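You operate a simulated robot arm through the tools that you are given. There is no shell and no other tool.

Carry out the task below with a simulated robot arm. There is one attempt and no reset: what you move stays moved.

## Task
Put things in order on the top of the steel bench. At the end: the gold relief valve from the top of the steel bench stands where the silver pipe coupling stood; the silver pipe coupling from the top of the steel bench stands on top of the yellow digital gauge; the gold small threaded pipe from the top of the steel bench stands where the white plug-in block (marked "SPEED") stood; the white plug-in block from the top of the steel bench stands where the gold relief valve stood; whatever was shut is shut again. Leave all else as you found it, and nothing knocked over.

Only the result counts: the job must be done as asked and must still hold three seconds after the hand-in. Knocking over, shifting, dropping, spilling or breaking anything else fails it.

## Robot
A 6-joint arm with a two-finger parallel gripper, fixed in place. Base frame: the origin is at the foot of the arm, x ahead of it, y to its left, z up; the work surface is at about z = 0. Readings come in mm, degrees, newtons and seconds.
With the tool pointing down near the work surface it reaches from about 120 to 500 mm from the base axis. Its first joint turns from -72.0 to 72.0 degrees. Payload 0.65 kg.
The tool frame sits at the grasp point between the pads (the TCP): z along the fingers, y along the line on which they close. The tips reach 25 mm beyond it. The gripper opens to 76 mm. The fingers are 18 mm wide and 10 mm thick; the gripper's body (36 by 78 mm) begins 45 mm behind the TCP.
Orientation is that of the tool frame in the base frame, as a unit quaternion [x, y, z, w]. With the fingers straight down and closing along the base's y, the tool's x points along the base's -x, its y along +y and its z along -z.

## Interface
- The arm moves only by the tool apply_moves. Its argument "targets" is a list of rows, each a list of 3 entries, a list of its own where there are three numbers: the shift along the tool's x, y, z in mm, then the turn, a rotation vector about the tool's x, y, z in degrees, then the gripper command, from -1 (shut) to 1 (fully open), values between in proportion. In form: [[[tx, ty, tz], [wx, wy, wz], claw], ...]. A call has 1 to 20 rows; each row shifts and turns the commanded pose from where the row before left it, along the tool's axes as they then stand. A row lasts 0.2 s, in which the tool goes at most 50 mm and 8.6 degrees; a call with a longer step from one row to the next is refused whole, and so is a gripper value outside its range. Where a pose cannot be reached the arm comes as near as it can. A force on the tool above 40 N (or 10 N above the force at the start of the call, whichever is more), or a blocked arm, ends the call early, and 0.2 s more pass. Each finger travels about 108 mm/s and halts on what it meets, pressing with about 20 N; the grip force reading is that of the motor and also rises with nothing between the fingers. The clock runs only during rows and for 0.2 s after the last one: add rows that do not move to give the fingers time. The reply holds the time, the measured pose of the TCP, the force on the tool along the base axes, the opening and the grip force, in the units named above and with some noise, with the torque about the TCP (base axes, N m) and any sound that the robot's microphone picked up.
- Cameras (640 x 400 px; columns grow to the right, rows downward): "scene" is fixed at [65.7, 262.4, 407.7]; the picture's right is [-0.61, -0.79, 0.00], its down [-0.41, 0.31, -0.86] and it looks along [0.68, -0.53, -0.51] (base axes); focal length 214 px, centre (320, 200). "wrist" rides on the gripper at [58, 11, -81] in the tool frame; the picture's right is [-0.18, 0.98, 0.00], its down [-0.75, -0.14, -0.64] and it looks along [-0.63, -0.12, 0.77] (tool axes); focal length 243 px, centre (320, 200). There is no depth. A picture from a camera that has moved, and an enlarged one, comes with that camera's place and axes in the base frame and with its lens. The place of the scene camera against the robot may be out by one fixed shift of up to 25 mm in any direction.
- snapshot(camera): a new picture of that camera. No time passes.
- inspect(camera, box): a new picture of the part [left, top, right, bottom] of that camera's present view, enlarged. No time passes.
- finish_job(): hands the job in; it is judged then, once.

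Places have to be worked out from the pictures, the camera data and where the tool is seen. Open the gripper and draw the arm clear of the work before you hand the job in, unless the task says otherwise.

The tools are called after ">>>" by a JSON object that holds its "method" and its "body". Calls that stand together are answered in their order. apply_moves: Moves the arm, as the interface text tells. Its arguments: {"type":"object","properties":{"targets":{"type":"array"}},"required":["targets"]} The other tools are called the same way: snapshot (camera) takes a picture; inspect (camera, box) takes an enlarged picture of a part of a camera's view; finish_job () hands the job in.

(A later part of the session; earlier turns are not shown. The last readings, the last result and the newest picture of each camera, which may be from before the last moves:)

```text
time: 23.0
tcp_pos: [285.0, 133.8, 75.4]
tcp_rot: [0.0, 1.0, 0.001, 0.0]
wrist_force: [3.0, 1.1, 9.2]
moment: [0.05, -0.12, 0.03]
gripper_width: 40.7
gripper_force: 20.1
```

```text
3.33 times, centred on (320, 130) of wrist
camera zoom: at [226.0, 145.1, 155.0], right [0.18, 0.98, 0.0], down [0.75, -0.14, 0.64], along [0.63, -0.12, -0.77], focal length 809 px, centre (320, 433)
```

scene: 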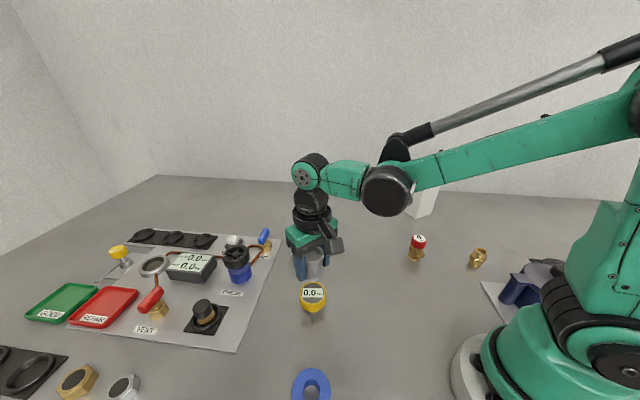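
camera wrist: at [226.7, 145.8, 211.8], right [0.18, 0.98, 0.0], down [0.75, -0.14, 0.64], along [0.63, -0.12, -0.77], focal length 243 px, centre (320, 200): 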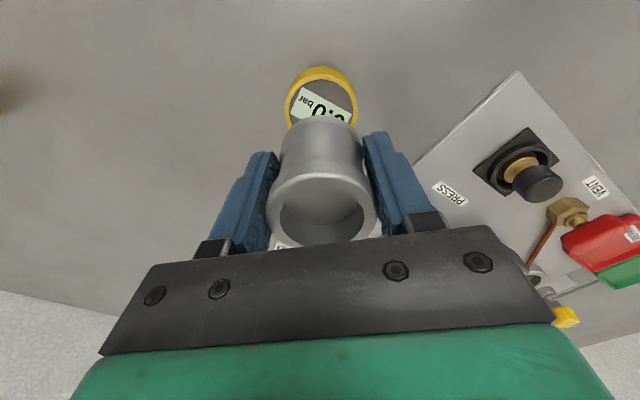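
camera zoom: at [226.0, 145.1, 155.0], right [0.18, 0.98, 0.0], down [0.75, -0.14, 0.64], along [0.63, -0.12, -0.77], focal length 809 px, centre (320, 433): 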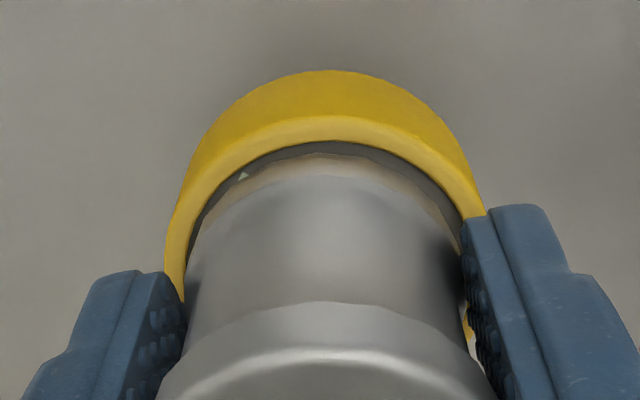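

Contact: the vertical force rose by about 11 N. I'll back off a fraction to relax the push and check before releasing.

>>> {"method": "apply_moves", "body": {"targets": [[[0, 0, -0.4], [0, 0, 0], -1], [[0, 0, 0], [0, 0, 0], -1]]}}

>>> {"method": "inspect", "body": {"camera": "scene", "box": [266, 260, 362, 320]}}

```text
time: 23.6
tcp_pos: [284.5, 134.9, 75.0]
tcp_rot: [0.0, 1.0, -0.001, -0.001]
wrist_force: [0.1, -0.1, -2.0]
moment: [0.0, 0.0, 0.0]
gripper_width: 40.5
gripper_force: 20.1
```

```text
6.67 times, centred on (314, 290) of scene
camera zoom: at [65.7, 262.4, 407.7], right [-0.61, -0.79, 0.0], down [-0.41, 0.31, -0.86], along [0.68, -0.53, -0.51], focal length 1430 px, centre (360, -400)
```

zoom: 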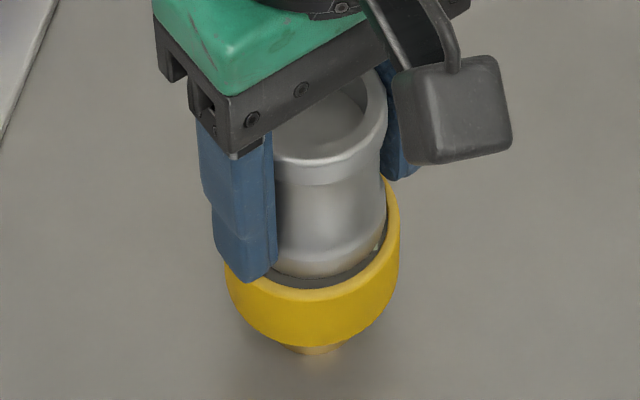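

The force is back to the held weight, so the coupling's bottom is right at the gauge face. I'll lower by 0.3 mm and open the fingers gently.

>>> {"method": "apply_moves", "body": {"targets": [[[0, 0, 0.3], [0, 0, 0], -1], [[0, 0, 0], [0, 0, 0], -1], [[0, 0, 0], [0, 0, 0], 0.1], [[0, 0, 0], [0, 0, 0], 0.2], [[0, 0, 0], [0, 0, 0], 0.4], [[0, 0, 0], [0, 0, 0], 0.6], [[0, 0, 0], [0, 0, 0], 0.6], [[0, 0, 0], [0, 0, 0], 0.6]]}}

>>> {"method": "snapshot", "body": {"camera": "wrist"}}

>>> {"method": "inspect", "body": {"camera": "scene", "box": [266, 260, 362, 320]}}

```text
time: 25.4
tcp_pos: [285.9, 133.9, 74.6]
tcp_rot: [0.0, 1.0, -0.001, 0.0]
wrist_force: [-0.2, 0.2, -0.2]
moment: [-0.03, 0.01, 0.0]
gripper_width: 61.0
gripper_force: 0.0
```

```text
taken
camera wrist: at [226.7, 145.5, 155.2], right [0.18, 0.98, 0.0], down [0.75, -0.14, 0.64], along [0.63, -0.12, -0.77], focal length 243 px, centre (320, 200)
```

wrist: 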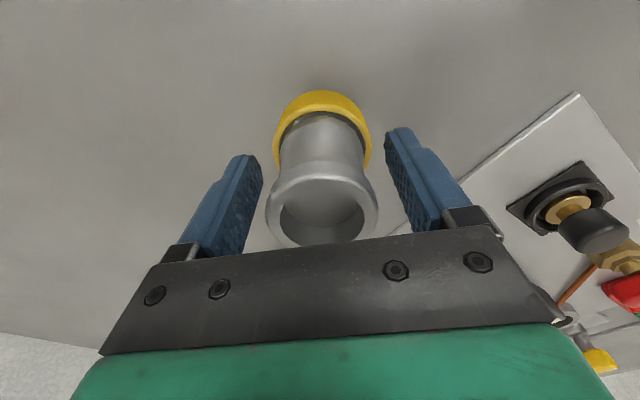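

```text
6.67 times, centred on (314, 290) of scene
camera zoom: at [65.7, 262.4, 407.7], right [-0.61, -0.79, 0.0], down [-0.41, 0.31, -0.86], along [0.68, -0.53, -0.51], focal length 1430 px, centre (360, -400)
```

zoom: 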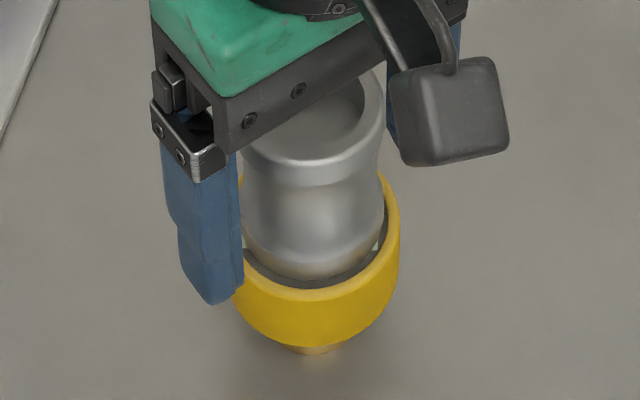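

The coupling stands freely on the gauge. I'll retreat straight up and look at it again.

>>> {"method": "apply_moves", "body": {"targets": [[[0, 0, -10], [0, 0, 0], 0.6], [[0, 0, -20], [0, 0, 0], 0.6], [[0, 0, -30], [0, 0, 0], 0.6], [[0, 0, -30], [0, 0, 0], 0.6], [[0, 0, -30], [0, 0, 0], 0.6], [[0, 0, 0], [0, 0, 0], 0.6], [[0, 0, 0], [0, 0, 0], 0.6]]}}

>>> {"method": "snapshot", "body": {"camera": "wrist"}}

>>> {"method": "inspect", "body": {"camera": "scene", "box": [250, 230, 378, 310]}}

```text
time: 27.0
tcp_pos: [284.7, 135.4, 193.3]
tcp_rot: [0.0, 1.0, 0.0, 0.0]
wrist_force: [-0.1, 0.0, 0.9]
moment: [0.02, 0.02, -0.03]
gripper_width: 60.9
gripper_force: 0.1
```

```text
taken
camera wrist: at [226.1, 146.9, 273.8], right [0.18, 0.98, 0.0], down [0.75, -0.14, 0.64], along [0.63, -0.12, -0.77], focal length 243 px, centre (320, 200)
```

wrist: 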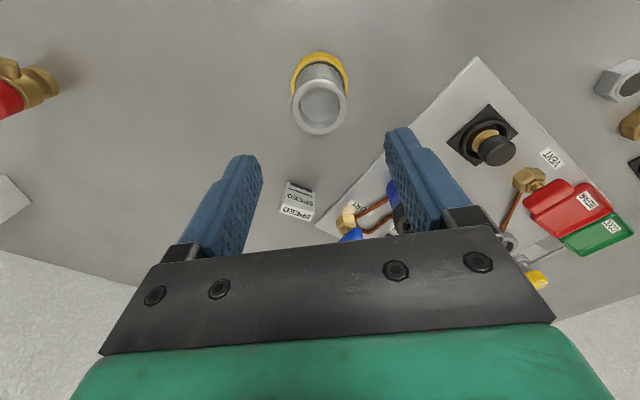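

```text
5.00 times, centred on (314, 270) of scene
camera zoom: at [65.7, 262.4, 407.7], right [-0.61, -0.79, 0.0], down [-0.41, 0.31, -0.86], along [0.68, -0.53, -0.51], focal length 1072 px, centre (350, -150)
```

zoom: 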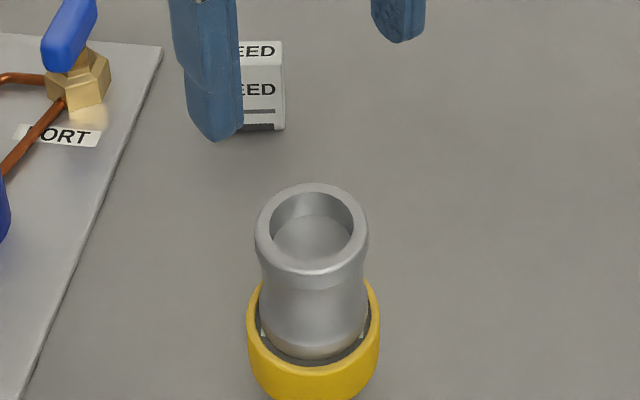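

The coupling sits concentric and steady on the gauge. Next is the relief valve: I'll fly to above (240, −153), then turn the tool by 35° so the fingers close across the valve, perpendicular to its outlet.

>>> {"method": "apply_moves", "body": {"targets": [[[6.4, -41, 0], [0, 0, 0], 1], [[6.4, -41, 0], [0, 0, 0], 1], [[6.4, -41, 0], [0, 0, 0], 1], [[6.4, -41, 0], [0, 0, 0], 1], [[6.4, -41, 0], [0, 0, 0], 1], [[6.4, -41, 0], [0, 0, 0], 1], [[6.4, -41, 0], [0, 0, 0], 1], [[0, 0, 0], [0, 0, 7], 1], [[0, 0, 0], [0, 0, 7], 1], [[0, 0, 0], [0, 0, 7], 1], [[0, 0, 0], [0, 0, 7], 1], [[0, 0, 0], [0, 0, 7], 1], [[0, 0, 30], [0, 0, 0], 1], [[0, 0, 20], [0, 0, 0], 1], [[0, 0, 0], [0, 0, 0], 1], [[0, 0, 0], [0, 0, 0], 1]]}}

>>> {"method": "snapshot", "body": {"camera": "wrist"}}

>>> {"method": "inspect", "body": {"camera": "wrist", "box": [224, 40, 416, 160]}}

```text
time: 30.4
tcp_pos: [239.7, -153.1, 144.1]
tcp_rot: [0.301, 0.954, -0.001, 0.0]
wrist_force: [-1.1, -0.1, 0.0]
moment: [0.04, 0.03, -0.02]
gripper_width: 76.1
gripper_force: 0.0
```

```text
taken
camera wrist: at [196.9, -110.4, 223.8], right [0.71, 0.7, 0.0], down [0.54, -0.55, 0.64], along [0.45, -0.46, -0.77], focal length 243 px, centre (320, 200)
```

wrist: 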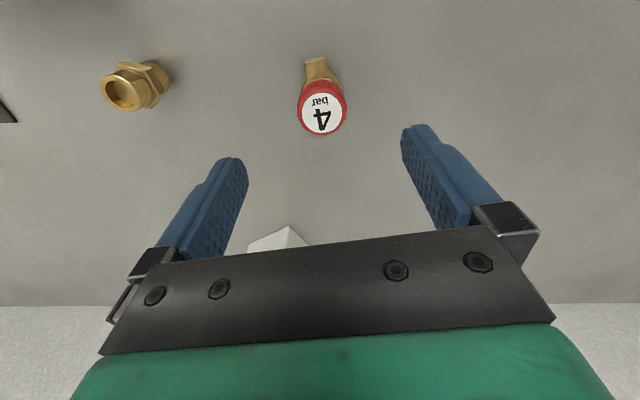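

```text
3.33 times, centred on (320, 100) of wrist
camera zoom: at [196.9, -110.4, 223.8], right [0.71, 0.7, 0.0], down [0.54, -0.55, 0.64], along [0.45, -0.46, -0.77], focal length 809 px, centre (320, 533)
```

zoom: 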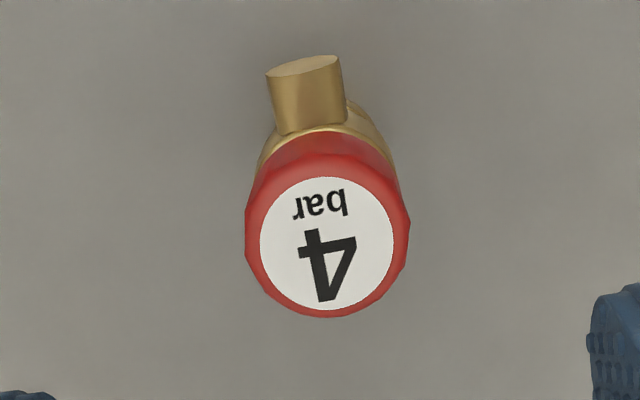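

The outlet now points exactly along the tool's x axis, and the valve axis is at (240, −152.5). I'll shift 1.5 mm along the closing axis and descend to about z = 52, where the pads meet the red cap.

>>> {"method": "apply_moves", "body": {"targets": [[[0, 1.5, 0], [0, 0, 0], 1], [[0, 0, 20], [0, 0, 0], 1], [[0, 0, 20], [0, 0, 0], 1], [[0, 0, 20], [0, 0, 0], 1], [[0, 0, 20], [0, 0, 0], 1], [[0, 0, 12], [0, 0, 0], 1], [[0, 0, 0], [0, 0, 0], 1], [[0, 0, 0], [0, 0, 0], 1]]}}

>>> {"method": "snapshot", "body": {"camera": "wrist"}}

>>> {"method": "inspect", "body": {"camera": "scene", "box": [354, 200, 482, 280]}}

```text
time: 32.2
tcp_pos: [241.5, -152.1, 52.0]
tcp_rot: [0.301, 0.954, 0.0, 0.0]
wrist_force: [0.3, 0.6, 0.2]
moment: [-0.02, 0.03, 0.02]
gripper_width: 76.1
gripper_force: 0.0
```

```text
taken
camera wrist: at [200.0, -108.6, 132.9], right [0.71, 0.7, 0.0], down [0.54, -0.55, 0.64], along [0.45, -0.46, -0.77], focal length 243 px, centre (320, 200)
```

wrist: 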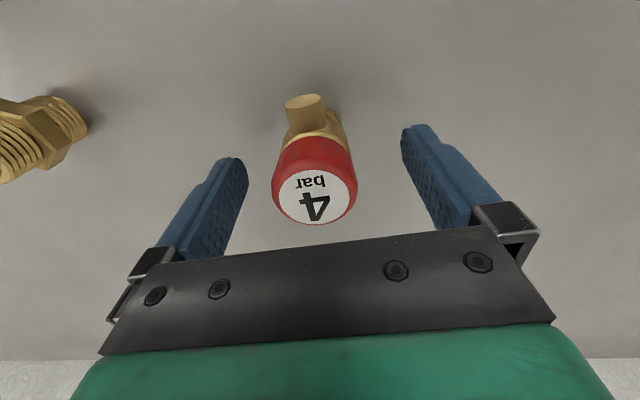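

```text
5.00 times, centred on (418, 240) of scene
camera zoom: at [65.7, 262.4, 407.7], right [-0.61, -0.79, 0.0], down [-0.41, 0.31, -0.86], along [0.68, -0.53, -0.51], focal length 1072 px, centre (-170, 0)
```

zoom: 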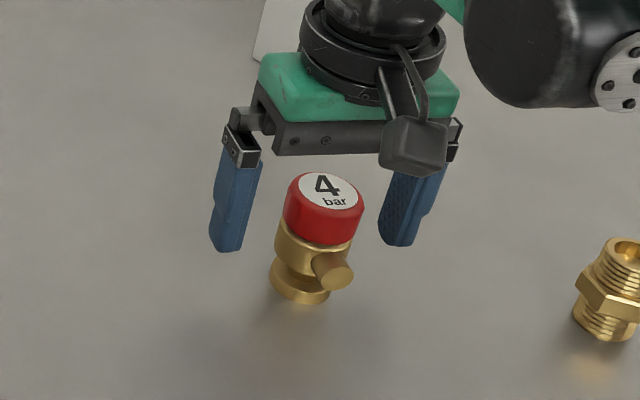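

The valve is slightly off centre, about 2 mm in tool x and −1.5 mm in tool y. I'll correct and close on the cap.

>>> {"method": "apply_moves", "body": {"targets": [[[2, -1.5, 0], [0, 0, 0], 1], [[0, 0, 0], [0, 0, 0], 1], [[0, 0, 0], [0, 0, 0], 0.4], [[0, 0, 0], [0, 0, 0], 0], [[0, 0, 0], [0, 0, 0], -1], [[0, 0, 0], [0, 0, 0], -1], [[0, 0, 0], [0, 0, 0], -1]]}}

>>> {"method": "snapshot", "body": {"camera": "wrist"}}

>>> {"method": "inspect", "body": {"camera": "scene", "box": [354, 200, 482, 280]}}

```text
time: 33.8
tcp_pos: [238.8, -151.8, 53.2]
tcp_rot: [0.301, 0.954, -0.001, 0.001]
wrist_force: [0.3, 0.9, -0.3]
moment: [0.01, 0.02, 0.0]
gripper_width: 33.2
gripper_force: 19.9
```

```text
taken
camera wrist: at [197.2, -108.6, 133.2], right [0.71, 0.7, 0.0], down [0.54, -0.55, 0.64], along [0.45, -0.46, -0.77], focal length 243 px, centre (320, 200)
```

wrist: 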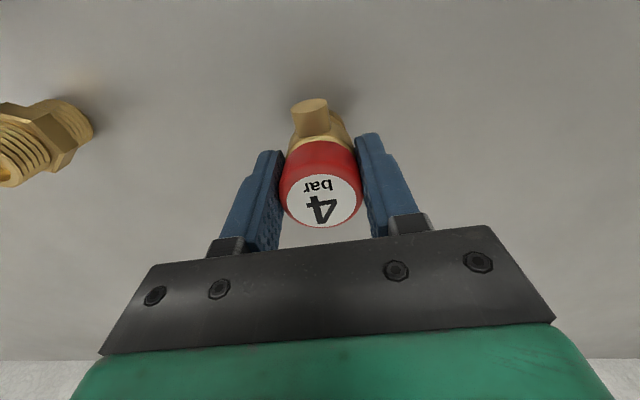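

```text
5.00 times, centred on (418, 240) of scene
camera zoom: at [65.7, 262.4, 407.7], right [-0.61, -0.79, 0.0], down [-0.41, 0.31, -0.86], along [0.68, -0.52, -0.51], focal length 1072 px, centre (-170, 0)
```

zoom: 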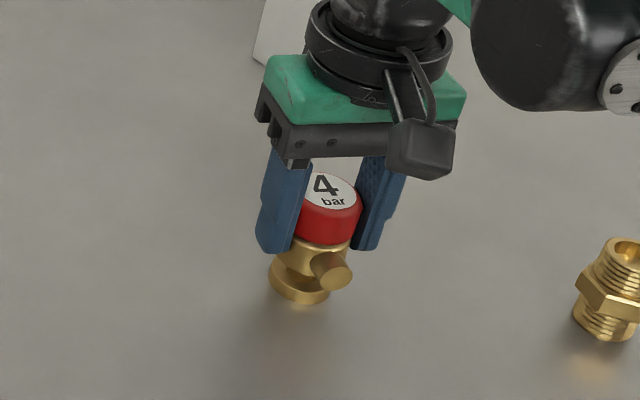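

The valve is gripped firmly at 33.2 mm. I'll lift it 130 mm, so it clears the gauge stack, and carry it toward the coupling's old place at (274, 291).

>>> {"method": "apply_moves", "body": {"targets": [[[0, 0, -10], [0, 0, 0], -1], [[0, 0, -20], [0, 0, 0], -1], [[0, 0, -25], [0, 0, 0], -1], [[0, 0, -25], [0, 0, 0], -1], [[0, 0, -25], [0, 0, 0], -1], [[0, 0, -25], [0, 0, 0], -1], [[9.05, 15.32, 0], [0, 0, 0], -1], [[13.58, 22.97, 0], [0, 0, 0], -1], [[20.37, 34.46, 0], [0, 0, 0], -1], [[20.37, 34.46, 0], [0, 0, 0], -1], [[20.37, 34.46, 0], [0, 0, 0], -1], [[20.37, 34.46, 0], [0, 0, 0], -1], [[20.37, 34.46, 0], [0, 0, 0], -1], [[20.37, 34.46, 0], [0, 0, 0], -1], [[20.37, 34.46, 0], [0, 0, 0], -1], [[20.37, 34.46, 0], [0, 0, 0], -1], [[20.37, 34.46, 0], [0, 0, 0], -1], [[11.32, 19.15, 0], [0, 0, 0], -1], [[9.05, 15.32, 0], [0, 0, 0], -1], [[0, 0, 0], [0, 0, 0], -1]]}}

>>> {"method": "snapshot", "body": {"camera": "wrist"}}

>>> {"method": "snapshot", "body": {"camera": "scene"}}

```text
time: 38.0
tcp_pos: [274.7, 292.9, 184.8]
tcp_rot: [0.3, 0.954, -0.001, 0.0]
wrist_force: [-0.2, -0.7, -1.8]
moment: [-0.02, -0.01, 0.0]
gripper_width: 33.4
gripper_force: 20.2
```

```text
taken
camera wrist: at [232.2, 334.9, 264.2], right [0.71, 0.7, 0.0], down [0.54, -0.55, 0.64], along [0.45, -0.46, -0.77], focal length 243 px, centre (320, 200)
```

wrist: 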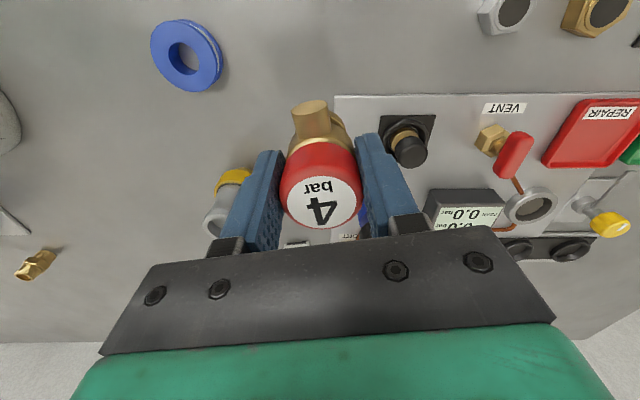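

```text
taken
```

scene: 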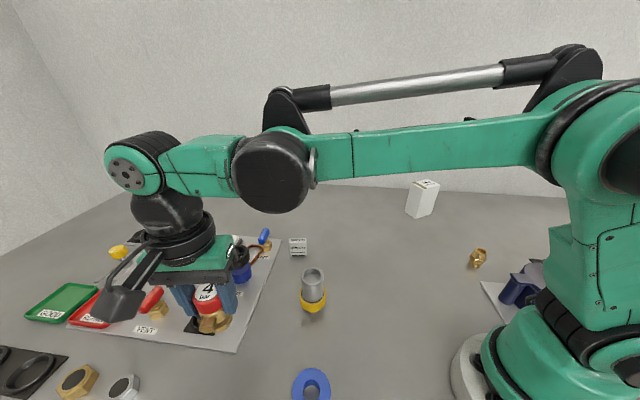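

The valve is over the coupling's old spot, and the panel corner is at about (300, 288), so the foot clears it by about 10 mm. I'll lower to about 10 mm above the bench and check.

>>> {"method": "apply_moves", "body": {"targets": [[[0, 0, 20], [0, 0, 0], -1], [[0, 0, 25], [0, 0, 0], -1], [[0, 0, 25], [0, 0, 0], -1], [[0, 0, 25], [0, 0, 0], -1], [[0, 0, 15], [0, 0, 0], -1], [[0, 0, 10], [0, 0, 0], -1], [[0, 0, 0], [0, 0, 0], -1], [[0, 0, 0], [0, 0, 0], -1]]}}

>>> {"method": "snapshot", "body": {"camera": "wrist"}}

>>> {"method": "inspect", "body": {"camera": "scene", "box": [174, 310, 318, 400]}}

```text
time: 39.8
tcp_pos: [273.1, 290.9, 64.1]
tcp_rot: [0.301, 0.954, 0.0, 0.0]
wrist_force: [-0.2, -0.1, -2.1]
moment: [-0.01, -0.01, 0.03]
gripper_width: 33.3
gripper_force: 20.0
```

```text
taken
camera wrist: at [230.5, 333.5, 143.8], right [0.71, 0.7, 0.0], down [0.54, -0.55, 0.64], along [0.45, -0.46, -0.77], focal length 243 px, centre (320, 200)
```

wrist: 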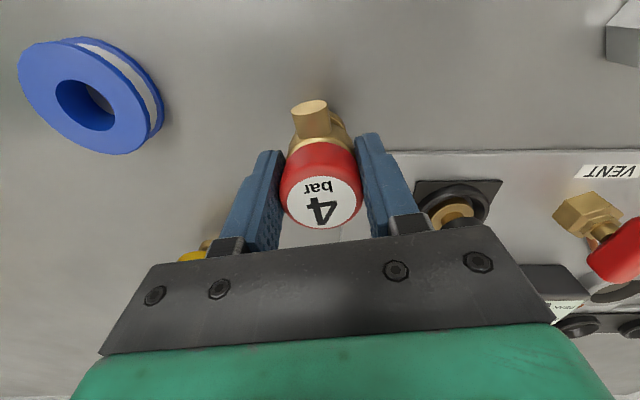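

```text
4.44 times, centred on (246, 355) of scene
camera zoom: at [65.7, 262.4, 407.7], right [-0.61, -0.79, 0.0], down [-0.41, 0.31, -0.86], along [0.68, -0.53, -0.51], focal length 953 px, centre (649, -489)
```

zoom: 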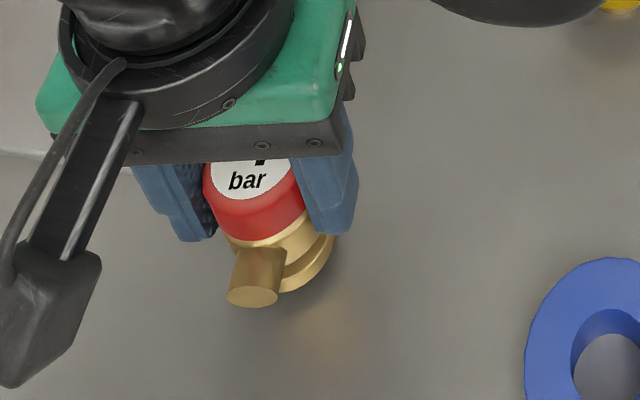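

The position is within about 1.5 mm of target. I'll nudge it (+1.1, +1.3) in base and lower to just above the bench.

>>> {"method": "apply_moves", "body": {"targets": [[[-0.15, 1.7, 4], [0, 0, 0], -1], [[0, 0, 4], [0, 0, 0], -1], [[0, 0, 1], [0, 0, 0], -1], [[0, 0, 0], [0, 0, 0], -1], [[0, 0, 0], [0, 0, 0], -1]]}}

>>> {"method": "inspect", "body": {"camera": "scene", "box": [190, 320, 318, 400]}}

```text
time: 41.0
tcp_pos: [273.9, 292.5, 55.7]
tcp_rot: [0.301, 0.954, 0.0, 0.0]
wrist_force: [0.2, -0.1, -1.8]
moment: [-0.03, 0.02, 0.0]
gripper_width: 33.3
gripper_force: 20.5
```

```text
5.00 times, centred on (254, 360) of scene
camera zoom: at [65.7, 262.4, 407.7], right [-0.61, -0.79, 0.0], down [-0.41, 0.31, -0.86], along [0.68, -0.53, -0.51], focal length 1072 px, centre (650, -600)
```

zoom: 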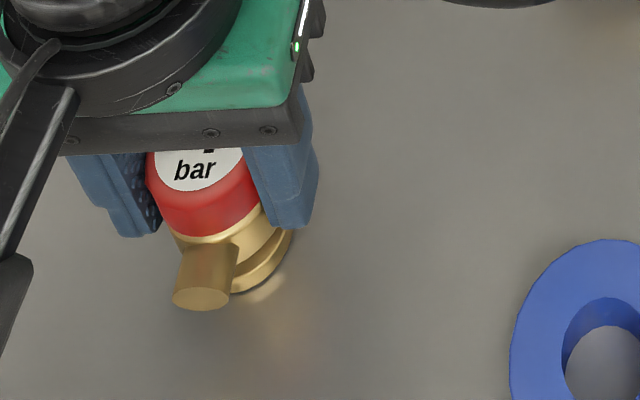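

The hover position matches the coupling's footprint in the scene picture. I'll lower the last millimetres, watching the force.

>>> {"method": "apply_moves", "body": {"targets": [[[0, 0, 0.7], [0, 0, 0], -1], [[0, 0, 0.7], [0, 0, 0], -1], [[0, 0, 0], [0, 0, 0], -1]]}}

>>> {"method": "inspect", "body": {"camera": "wrist", "box": [224, 70, 416, 190]}}

```text
time: 41.8
tcp_pos: [274.9, 294.4, 53.4]
tcp_rot: [0.3, 0.954, 0.0, 0.001]
wrist_force: [-2.0, 0.1, 9.7]
moment: [-0.01, -0.07, 0.01]
gripper_width: 33.4
gripper_force: 19.6
```

```text
3.33 times, centred on (320, 130) of wrist
camera zoom: at [232.3, 335.7, 133.1], right [0.71, 0.7, 0.0], down [0.54, -0.55, 0.64], along [0.45, -0.46, -0.77], focal length 809 px, centre (320, 433)
```

zoom: 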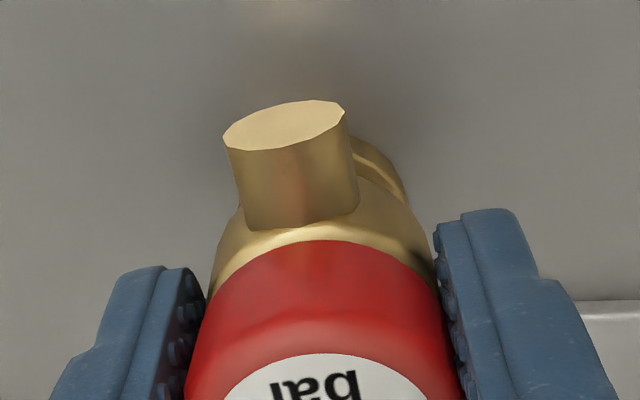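

The valve touches the bench at the same height it was picked from, within about 1 mm of the target. I'll relax the push, open gently and lift clear.

>>> {"method": "apply_moves", "body": {"targets": [[[0, 0, -0.4], [0, 0, 0], -1], [[0, 0, 0], [0, 0, 0], -1], [[0, 0, 0], [0, 0, 0], -0.05], [[0, 0, 0], [0, 0, 0], 0.1], [[0, 0, 0], [0, 0, 0], 0.3], [[0, 0, 0], [0, 0, 0], 0.5], [[0, 0, 0], [0, 0, 0], 0.5]]}}

>>> {"method": "snapshot", "body": {"camera": "wrist"}}

>>> {"method": "inspect", "body": {"camera": "scene", "box": [190, 320, 318, 400]}}

```text
time: 43.4
tcp_pos: [274.8, 292.6, 53.3]
tcp_rot: [0.3, 0.954, 0.0, 0.0]
wrist_force: [-0.4, 0.1, 0.8]
moment: [0.01, 0.01, 0.0]
gripper_width: 56.9
gripper_force: 0.0
```

```text
taken
camera wrist: at [232.2, 335.9, 132.8], right [0.71, 0.7, 0.0], down [0.54, -0.55, 0.64], along [0.45, -0.46, -0.77], focal length 243 px, centre (320, 200)
```

wrist: 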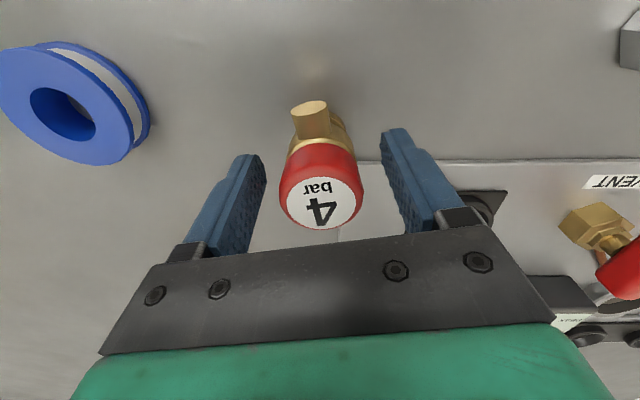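

```text
5.00 times, centred on (254, 360) of scene
camera zoom: at [65.7, 262.4, 407.7], right [-0.61, -0.79, 0.0], down [-0.41, 0.31, -0.86], along [0.68, -0.53, -0.51], focal length 1072 px, centre (650, -600)
```

zoom: 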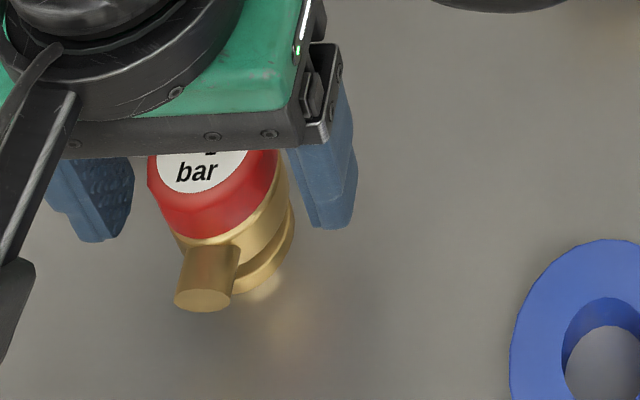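

The valve is released and standing. I'll lift straight up and fly to the SPEED block; the current tool yaw already lines up with its long axis.

>>> {"method": "apply_moves", "body": {"targets": [[[0, 0, -10], [0, 0, 0], 0.5], [[0, 0, -20], [0, 0, 0], 0.5], [[0, 0, -30], [0, 0, 0], 0.5], [[0, 0, -30], [0, 0, 0], 1], [[0, 0, -30], [0, 0, 0], 1], [[-35.67, -12.3, 0], [0, 0, 0], 1], [[-35.67, -12.3, 0], [0, 0, 0], 1], [[-35.67, -12.3, 0], [0, 0, 0], 1], [[-35.67, -12.3, 0], [0, 0, 0], 1], [[-35.67, -12.3, 0], [0, 0, 0], 1], [[-35.67, -12.3, 0], [0, 0, 0], 1], [[-35.67, -12.3, 0], [0, 0, 0], 1], [[0, 0, 20], [0, 0, 0], 1], [[0, 0, 20], [0, 0, 0], 1], [[0, 0, 0], [0, 0, 0], 1], [[0, 0, 0], [0, 0, 0], 1]]}}

>>> {"method": "snapshot", "body": {"camera": "wrist"}}

>>> {"method": "inspect", "body": {"camera": "wrist", "box": [224, 30, 416, 150]}}

>>> {"method": "snapshot", "body": {"camera": "scene"}}

```text
time: 46.8
tcp_pos: [431.5, 78.4, 132.7]
tcp_rot: [0.301, 0.954, 0.001, 0.0]
wrist_force: [0.0, -0.5, -0.1]
moment: [0.01, -0.01, -0.02]
gripper_width: 76.1
gripper_force: 0.1
```

```text
taken
camera wrist: at [390.1, 122.1, 212.6], right [0.71, 0.7, 0.0], down [0.54, -0.55, 0.64], along [0.45, -0.46, -0.77], focal length 243 px, centre (320, 200)
```

wrist: 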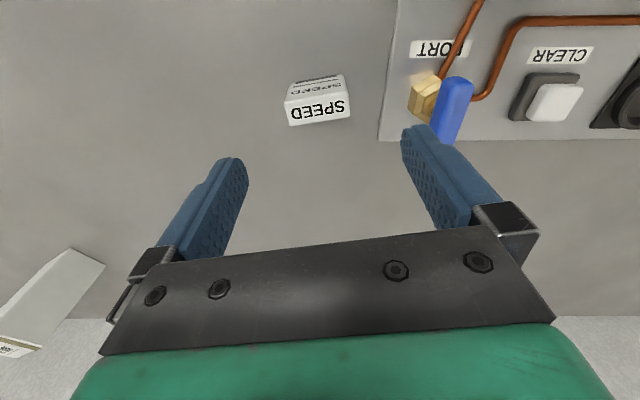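

```text
3.33 times, centred on (320, 90) of wrist
camera zoom: at [390.1, 122.1, 212.6], right [0.71, 0.7, 0.0], down [0.54, -0.55, 0.64], along [0.45, -0.46, -0.77], focal length 809 px, centre (320, 567)
```

zoom: 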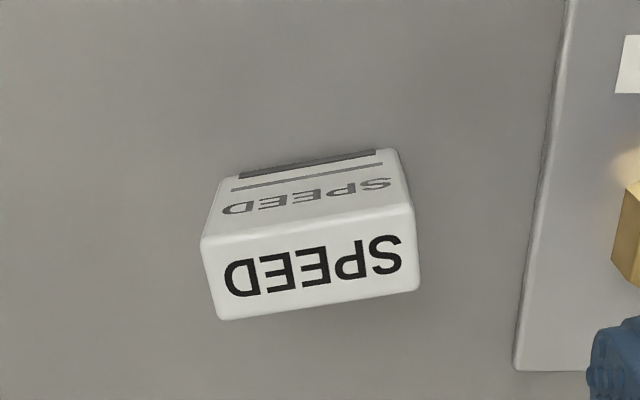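

```text
taken
```

scene: 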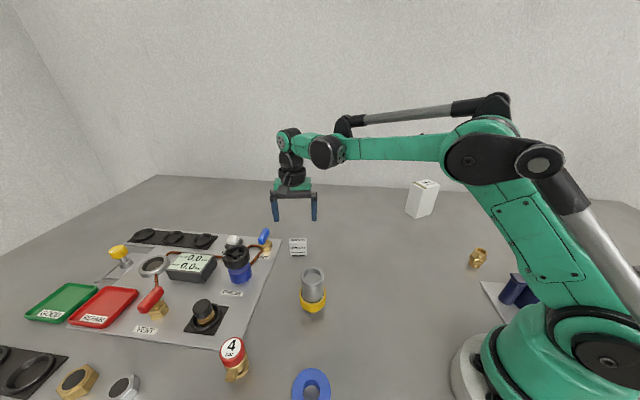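

The valve is standing at the coupling's old place. The block centre is at (430, 79), with its long axis 2.3° from the tool's closing axis. I'll align, shift and descend partway.

>>> {"method": "apply_moves", "body": {"targets": [[[1.7, -1.1, 0], [0, 0, 0], 1], [[0, 0, 0], [0, 0, 2.3], 1], [[0, 0, 20], [0, 0, 0], 1], [[0, 0, 20], [0, 0, 0], 1], [[0, 0, 15], [0, 0, 0], 1], [[0, 0, 0], [0, 0, 0], 1], [[0, 0, 0], [0, 0, 0], 1]]}}

>>> {"method": "inspect", "body": {"camera": "wrist", "box": [192, 60, 448, 220]}}

```text
time: 48.4
tcp_pos: [427.6, 78.0, 75.3]
tcp_rot: [0.32, 0.948, 0.0, 0.001]
wrist_force: [-0.5, 0.0, 0.5]
moment: [0.0, -0.03, 0.0]
gripper_width: 76.1
gripper_force: 0.1
```

```text
2.50 times, centred on (320, 140) of wrist
camera zoom: at [386.9, 122.6, 156.0], right [0.74, 0.67, 0.0], down [0.51, -0.57, 0.64], along [0.43, -0.48, -0.77], focal length 606 px, centre (320, 350)
```

zoom: 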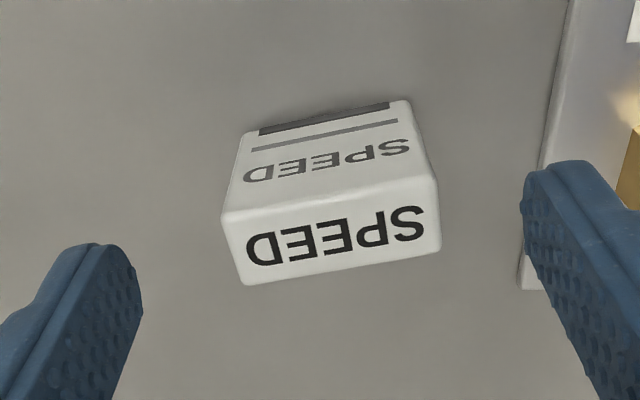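

The block is offset by (−1.5, +2.8) mm in the tool frame, so I'll correct that and descend to about z = 31.

>>> {"method": "apply_moves", "body": {"targets": [[[-1.5, 2.8, 0], [0, 0, -0.8], 1], [[0, 0, 15], [0, 0, 0], 1], [[0, 0, 15], [0, 0, 0], 1], [[0, 0, 14], [0, 0, 0], 1], [[0, 0, 0], [0, 0, 0], 1], [[0, 0, 0], [0, 0, 0], 1]]}}

>>> {"method": "snapshot", "body": {"camera": "wrist"}}

>>> {"method": "inspect", "body": {"camera": "scene", "box": [234, 205, 362, 285]}}

```text
time: 49.8
tcp_pos: [430.6, 80.6, 33.8]
tcp_rot: [0.313, 0.95, 0.001, 0.0]
wrist_force: [-1.1, -0.2, 0.9]
moment: [0.0, 0.0, -0.01]
gripper_width: 76.0
gripper_force: 0.0
```

```text
taken
camera wrist: at [389.3, 124.7, 113.7], right [0.73, 0.68, 0.0], down [0.52, -0.56, 0.64], along [0.44, -0.47, -0.77], focal length 243 px, centre (320, 200)
```

wrist: 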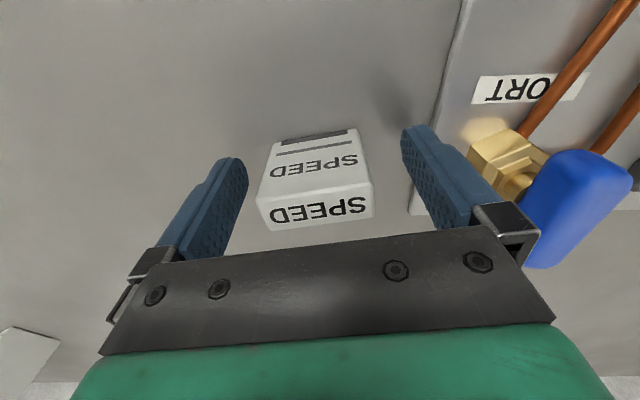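

```text
5.00 times, centred on (298, 245) of scene
camera zoom: at [65.7, 262.4, 407.7], right [-0.61, -0.79, 0.0], down [-0.41, 0.31, -0.86], along [0.68, -0.53, -0.51], focal length 1072 px, centre (430, -25)
```

zoom: 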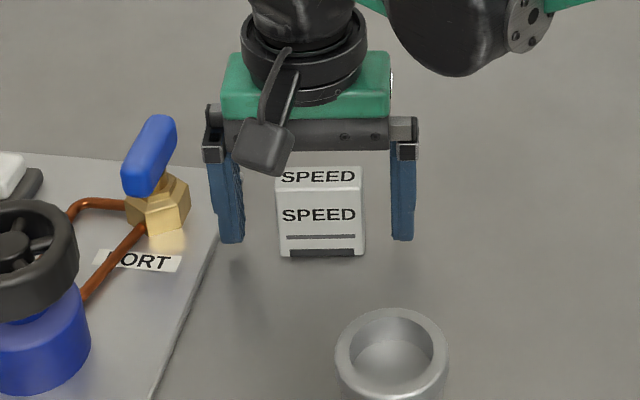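

The block sits between the fingers within about 1.3 mm. I'll nudge and close gently.

>>> {"method": "apply_moves", "body": {"targets": [[[-0.6, -1.2, 1], [0, 0, 0], 1], [[0, 0, 0], [0, 0, 0], 0.6], [[0, 0, 0], [0, 0, 0], 0.3], [[0, 0, 0], [0, 0, 0], -1], [[0, 0, 0], [0, 0, 0], -1], [[0, 0, 0], [0, 0, 0], -1]]}}

>>> {"method": "snapshot", "body": {"camera": "wrist"}}

>>> {"method": "inspect", "body": {"camera": "scene", "box": [234, 205, 362, 285]}}

```text
time: 51.2
tcp_pos: [430.6, 80.8, 32.8]
tcp_rot: [0.314, 0.95, 0.0, 0.0]
wrist_force: [0.2, 0.4, 0.0]
moment: [0.0, -0.01, 0.02]
gripper_width: 43.8
gripper_force: 20.2
```

```text
taken
camera wrist: at [389.4, 123.4, 112.5], right [0.73, 0.68, 0.0], down [0.52, -0.56, 0.64], along [0.44, -0.47, -0.77], focal length 243 px, centre (320, 200)
```

wrist: 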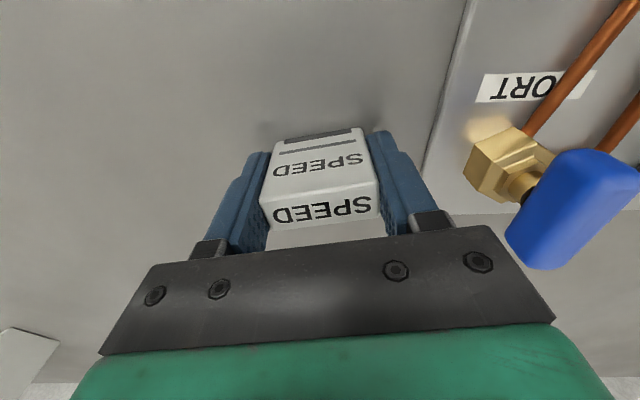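

```text
5.00 times, centred on (298, 245) of scene
camera zoom: at [65.7, 262.4, 407.7], right [-0.61, -0.79, 0.0], down [-0.41, 0.31, -0.86], along [0.68, -0.53, -0.51], focal length 1072 px, centre (430, -25)
```

zoom: 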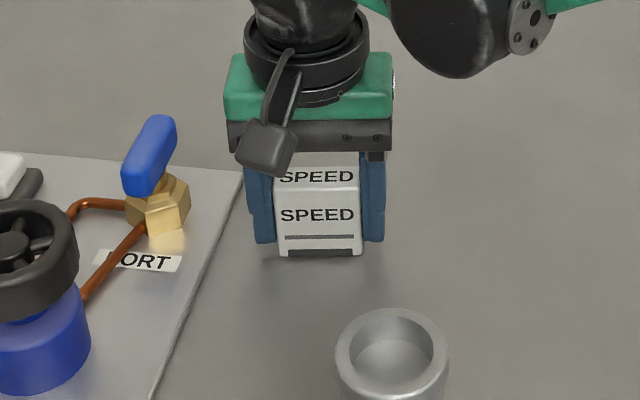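

The block is gripped at 43.8 mm across its long side. I'll lift and carry it to the valve's old place at (239.6, −152.3).

>>> {"method": "apply_moves", "body": {"targets": [[[0, 0, -10], [0, 0, 0], -1], [[0, 0, -20], [0, 0, 0], -1], [[0, 0, -25], [0, 0, 0], -1], [[0, 0, -25], [0, 0, 0], -1], [[0, 0, -20], [0, 0, 0], -1], [[0.76, -15, 0], [0, 0, 0], -1], [[1.36, -26.9, 0], [0, 0, 0], -1], [[2.27, -44.9, 0], [0, 0, 0], -1], [[2.27, -44.9, 0], [0, 0, 0], -1], [[2.27, -44.9, 0], [0, 0, 0], -1], [[2.27, -44.9, 0], [0, 0, 0], -1], [[2.11, -41.9, 0], [0, 0, 0], -1], [[1.21, -23.9, 0], [0, 0, 0], -1], [[0.6, -12, 0], [0, 0, 0], -1], [[0, 0, 0], [0, 0, 0], -1], [[0, 0, 0], [0, 0, 0], -1]]}}

>>> {"method": "snapshot", "body": {"camera": "wrist"}}

>>> {"method": "snapshot", "body": {"camera": "scene"}}

```text
time: 54.6
tcp_pos: [241.8, -152.7, 131.0]
tcp_rot: [0.313, 0.95, 0.0, 0.0]
wrist_force: [-0.4, 0.1, -1.2]
moment: [-0.01, 0.0, 0.03]
gripper_width: 43.6
gripper_force: 19.8
```

```text
taken
camera wrist: at [201.5, -108.9, 211.4], right [0.73, 0.68, 0.0], down [0.52, -0.56, 0.64], along [0.44, -0.47, -0.77], focal length 243 px, centre (320, 200)
```

wrist: 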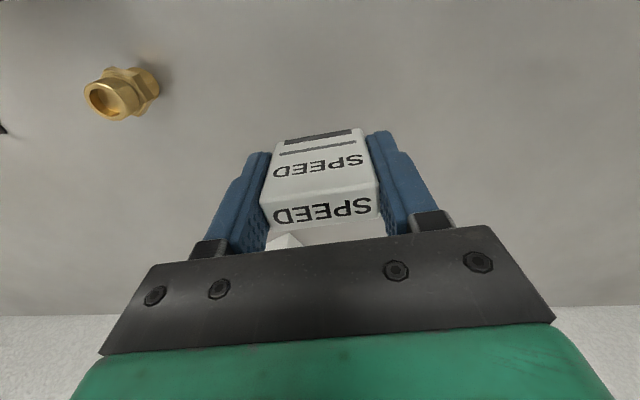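

```text
taken
```

scene: 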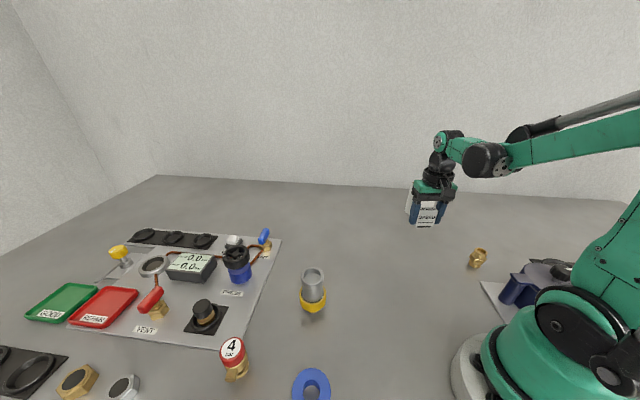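

The block hangs straight. I'll lower it to about 9 mm above the bench and re-check the position there.

>>> {"method": "apply_moves", "body": {"targets": [[[0, 0, 20], [0, 0, 0], -1], [[0, 0, 25], [0, 0, 0], -1], [[0, 0, 25], [0, 0, 0], -1], [[0, 0, 12], [0, 0, 0], -1], [[0, 0, 8], [0, 0, 0], -1], [[0, 0, 0], [0, 0, 0], -1], [[0, 0, 0], [0, 0, 0], -1]]}}

>>> {"method": "snapshot", "body": {"camera": "wrist"}}

>>> {"method": "inspect", "body": {"camera": "scene", "box": [354, 205, 482, 285]}}

```text
time: 56.2
tcp_pos: [242.5, -152.3, 45.7]
tcp_rot: [0.314, 0.95, 0.001, 0.0]
wrist_force: [0.2, 0.4, -0.4]
moment: [-0.03, 0.0, -0.03]
gripper_width: 43.5
gripper_force: 20.4
```

```text
taken
camera wrist: at [201.1, -108.8, 124.5], right [0.73, 0.68, 0.0], down [0.52, -0.56, 0.64], along [0.44, -0.47, -0.77], focal length 243 px, centre (320, 200)
```

wrist: 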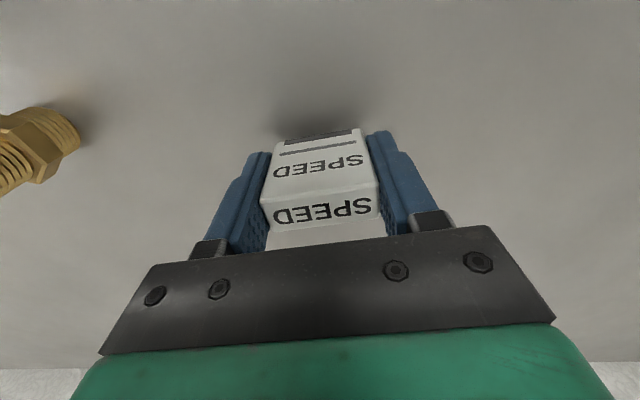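

```text
5.00 times, centred on (418, 245) of scene
camera zoom: at [65.7, 262.4, 407.7], right [-0.61, -0.79, 0.0], down [-0.41, 0.31, -0.86], along [0.68, -0.53, -0.51], focal length 1072 px, centre (-170, -25)
```

zoom: 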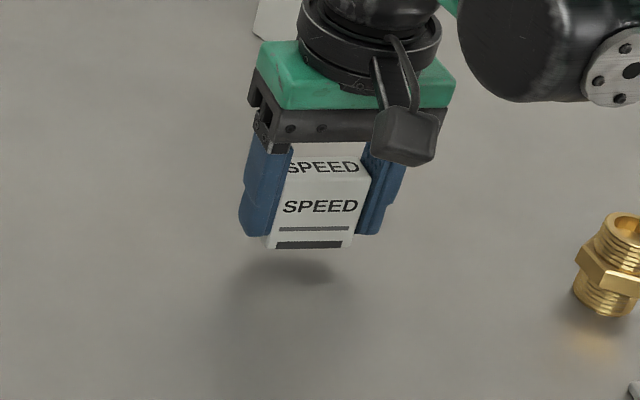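

It needs a nudge of about 2.3 mm. I'll correct and lower to about 3 mm above the bench.

>>> {"method": "apply_moves", "body": {"targets": [[[2.2, -0.45, 3], [0, 0, 0], -1], [[0, 0, 3], [0, 0, 0], -1], [[0, 0, 3], [0, 0, 0], -1], [[0, 0, 0], [0, 0, 0], -1], [[0, 0, 0], [0, 0, 0], -1]]}}

>>> {"method": "inspect", "body": {"camera": "wrist", "box": [224, 110, 416, 230]}}

```text
time: 57.4
tcp_pos: [238.2, -149.8, 34.6]
tcp_rot: [0.313, 0.95, 0.001, 0.0]
wrist_force: [0.6, 0.4, -0.5]
moment: [0.02, 0.03, -0.04]
gripper_width: 43.5
gripper_force: 20.3
```

```text
3.33 times, centred on (320, 170) of wrist
camera zoom: at [196.6, -106.9, 114.0], right [0.73, 0.68, 0.0], down [0.52, -0.56, 0.64], along [0.44, -0.47, -0.77], focal length 809 px, centre (320, 300)
```

zoom: 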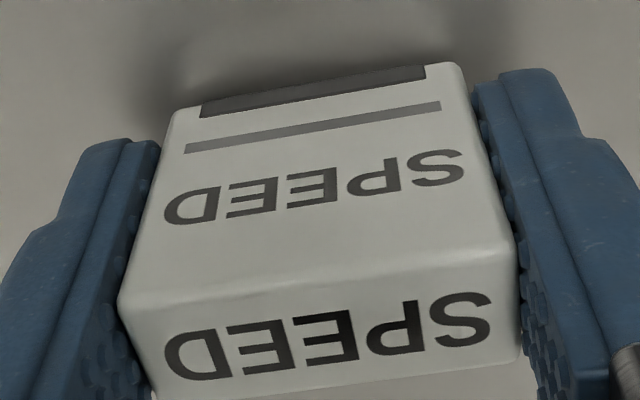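

It overshot by about 2.5 mm. I'll correct back at this height and check.

>>> {"method": "apply_moves", "body": {"targets": [[[-2.2, 0.6, 0], [0, 0, 0], -1], [[0, 0, 0], [0, 0, 0], -1], [[0, 0, 0], [0, 0, 0], -1]]}}

>>> {"method": "inspect", "body": {"camera": "wrist", "box": [224, 110, 416, 230]}}

```text
time: 58.2
tcp_pos: [239.5, -153.2, 34.9]
tcp_rot: [0.313, 0.95, 0.0, 0.0]
wrist_force: [-0.7, 0.8, -1.1]
moment: [0.02, -0.02, 0.01]
gripper_width: 43.7
gripper_force: 19.7
```

```text
3.33 times, centred on (320, 170) of wrist
camera zoom: at [198.8, -107.6, 114.7], right [0.73, 0.68, 0.0], down [0.52, -0.56, 0.64], along [0.44, -0.47, -0.77], focal length 809 px, centre (320, 300)
```

zoom: 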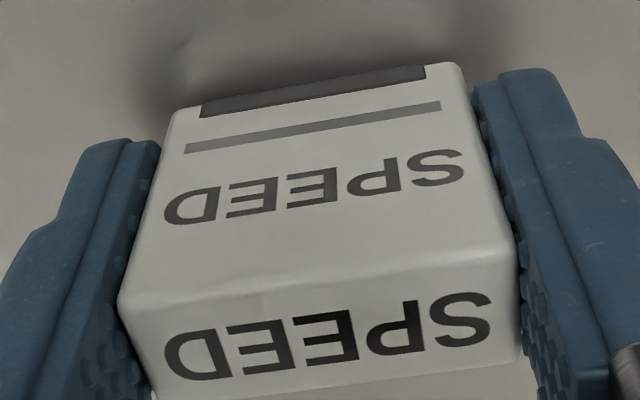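

The camera is now within 0.3 mm of the target, and the block's bottom is about 2 mm up. I'll lower to contact in small steps.

>>> {"method": "apply_moves", "body": {"targets": [[[0, 0, 0.7], [0, 0, 0], -1], [[0, 0, 0.7], [0, 0, 0], -1], [[0, 0, 0], [0, 0, 0], -1]]}}

>>> {"method": "inspect", "body": {"camera": "scene", "box": [370, 215, 466, 275]}}

```text
time: 59.0
tcp_pos: [240.2, -151.1, 33.5]
tcp_rot: [0.313, 0.95, -0.001, 0.0]
wrist_force: [-0.3, 0.1, -0.5]
moment: [0.0, 0.0, 0.01]
gripper_width: 43.4
gripper_force: 19.8
```

```text
6.67 times, centred on (418, 245) of scene
camera zoom: at [65.7, 262.4, 407.7], right [-0.61, -0.79, 0.0], down [-0.41, 0.31, -0.86], along [0.68, -0.53, -0.51], focal length 1430 px, centre (-333, -100)
```

zoom: 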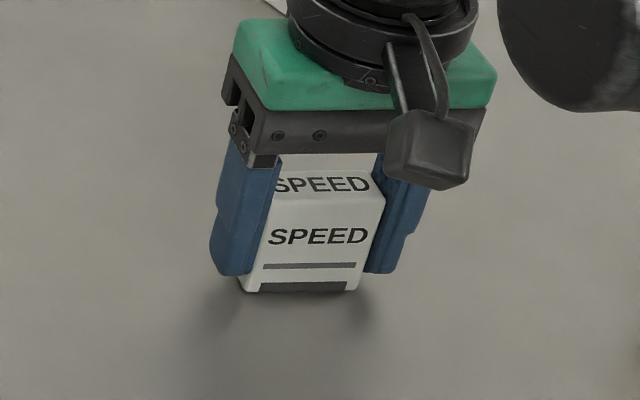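

No contact force yet, so I'll continue down in sub-millimetre steps.

>>> {"method": "apply_moves", "body": {"targets": [[[0, 0, 0.6], [0, 0, 0], -1], [[0, 0, 0.6], [0, 0, 0], -1], [[0, 0, 0], [0, 0, 0], -1]]}}

>>> {"method": "inspect", "body": {"camera": "wrist", "box": [224, 110, 416, 230]}}

```text
time: 59.8
tcp_pos: [240.5, -152.6, 33.4]
tcp_rot: [0.314, 0.949, 0.0, 0.0]
wrist_force: [-1.9, -0.5, 1.8]
moment: [-0.02, 0.0, -0.01]
gripper_width: 43.5
gripper_force: 19.9
```

```text
3.33 times, centred on (320, 170) of wrist
camera zoom: at [199.3, -108.3, 112.4], right [0.73, 0.68, 0.0], down [0.52, -0.56, 0.64], along [0.44, -0.47, -0.77], focal length 809 px, centre (320, 300)
```

zoom: 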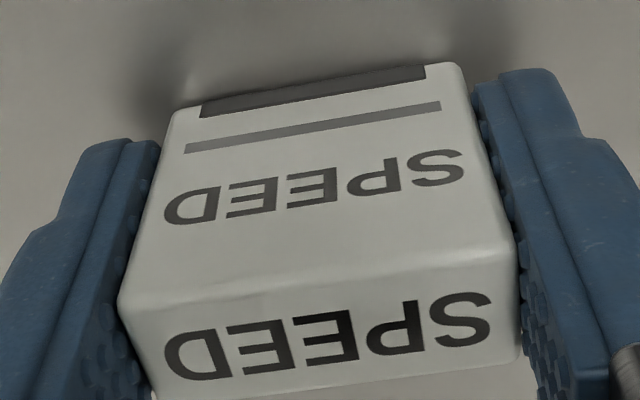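

There is light contact at the same height it was picked from, and the block is at (240, −152.8). I'll release gently and lift away.

>>> {"method": "apply_moves", "body": {"targets": [[[0, 0, 0], [0, 0, 0], 0.18], [[0, 0, 0], [0, 0, 0], 0.25], [[0, 0, 0], [0, 0, 0], 0.4], [[0, 0, 0], [0, 0, 0], 0.6], [[0, 0, 0], [0, 0, 0], 0.7], [[0, 0, 0], [0, 0, 0], 0.7]]}}

>>> {"method": "snapshot", "body": {"camera": "wrist"}}

>>> {"method": "inspect", "body": {"camera": "scene", "box": [370, 215, 466, 275]}}

```text
time: 61.2
tcp_pos: [240.9, -151.2, 33.0]
tcp_rot: [0.314, 0.95, 0.001, 0.001]
wrist_force: [0.0, 0.3, -0.4]
moment: [-0.03, -0.02, 0.05]
gripper_width: 64.7
gripper_force: 0.0
```

```text
taken
camera wrist: at [199.4, -108.3, 112.4], right [0.73, 0.68, 0.0], down [0.52, -0.56, 0.64], along [0.44, -0.47, -0.77], focal length 243 px, centre (320, 200)
```

wrist: 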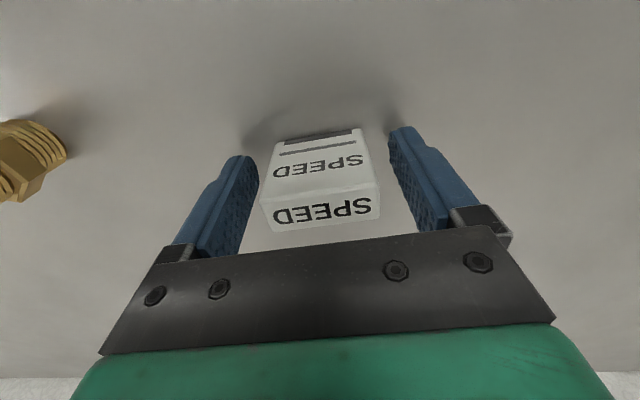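

```text
6.67 times, centred on (418, 245) of scene
camera zoom: at [65.7, 262.4, 407.7], right [-0.61, -0.79, 0.0], down [-0.41, 0.31, -0.86], along [0.68, -0.53, -0.51], focal length 1430 px, centre (-333, -100)
```

zoom: 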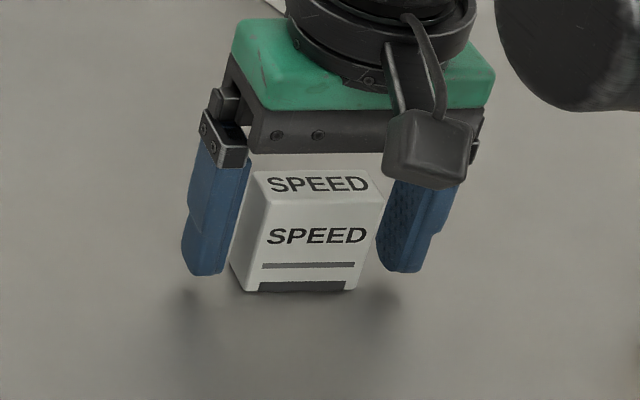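

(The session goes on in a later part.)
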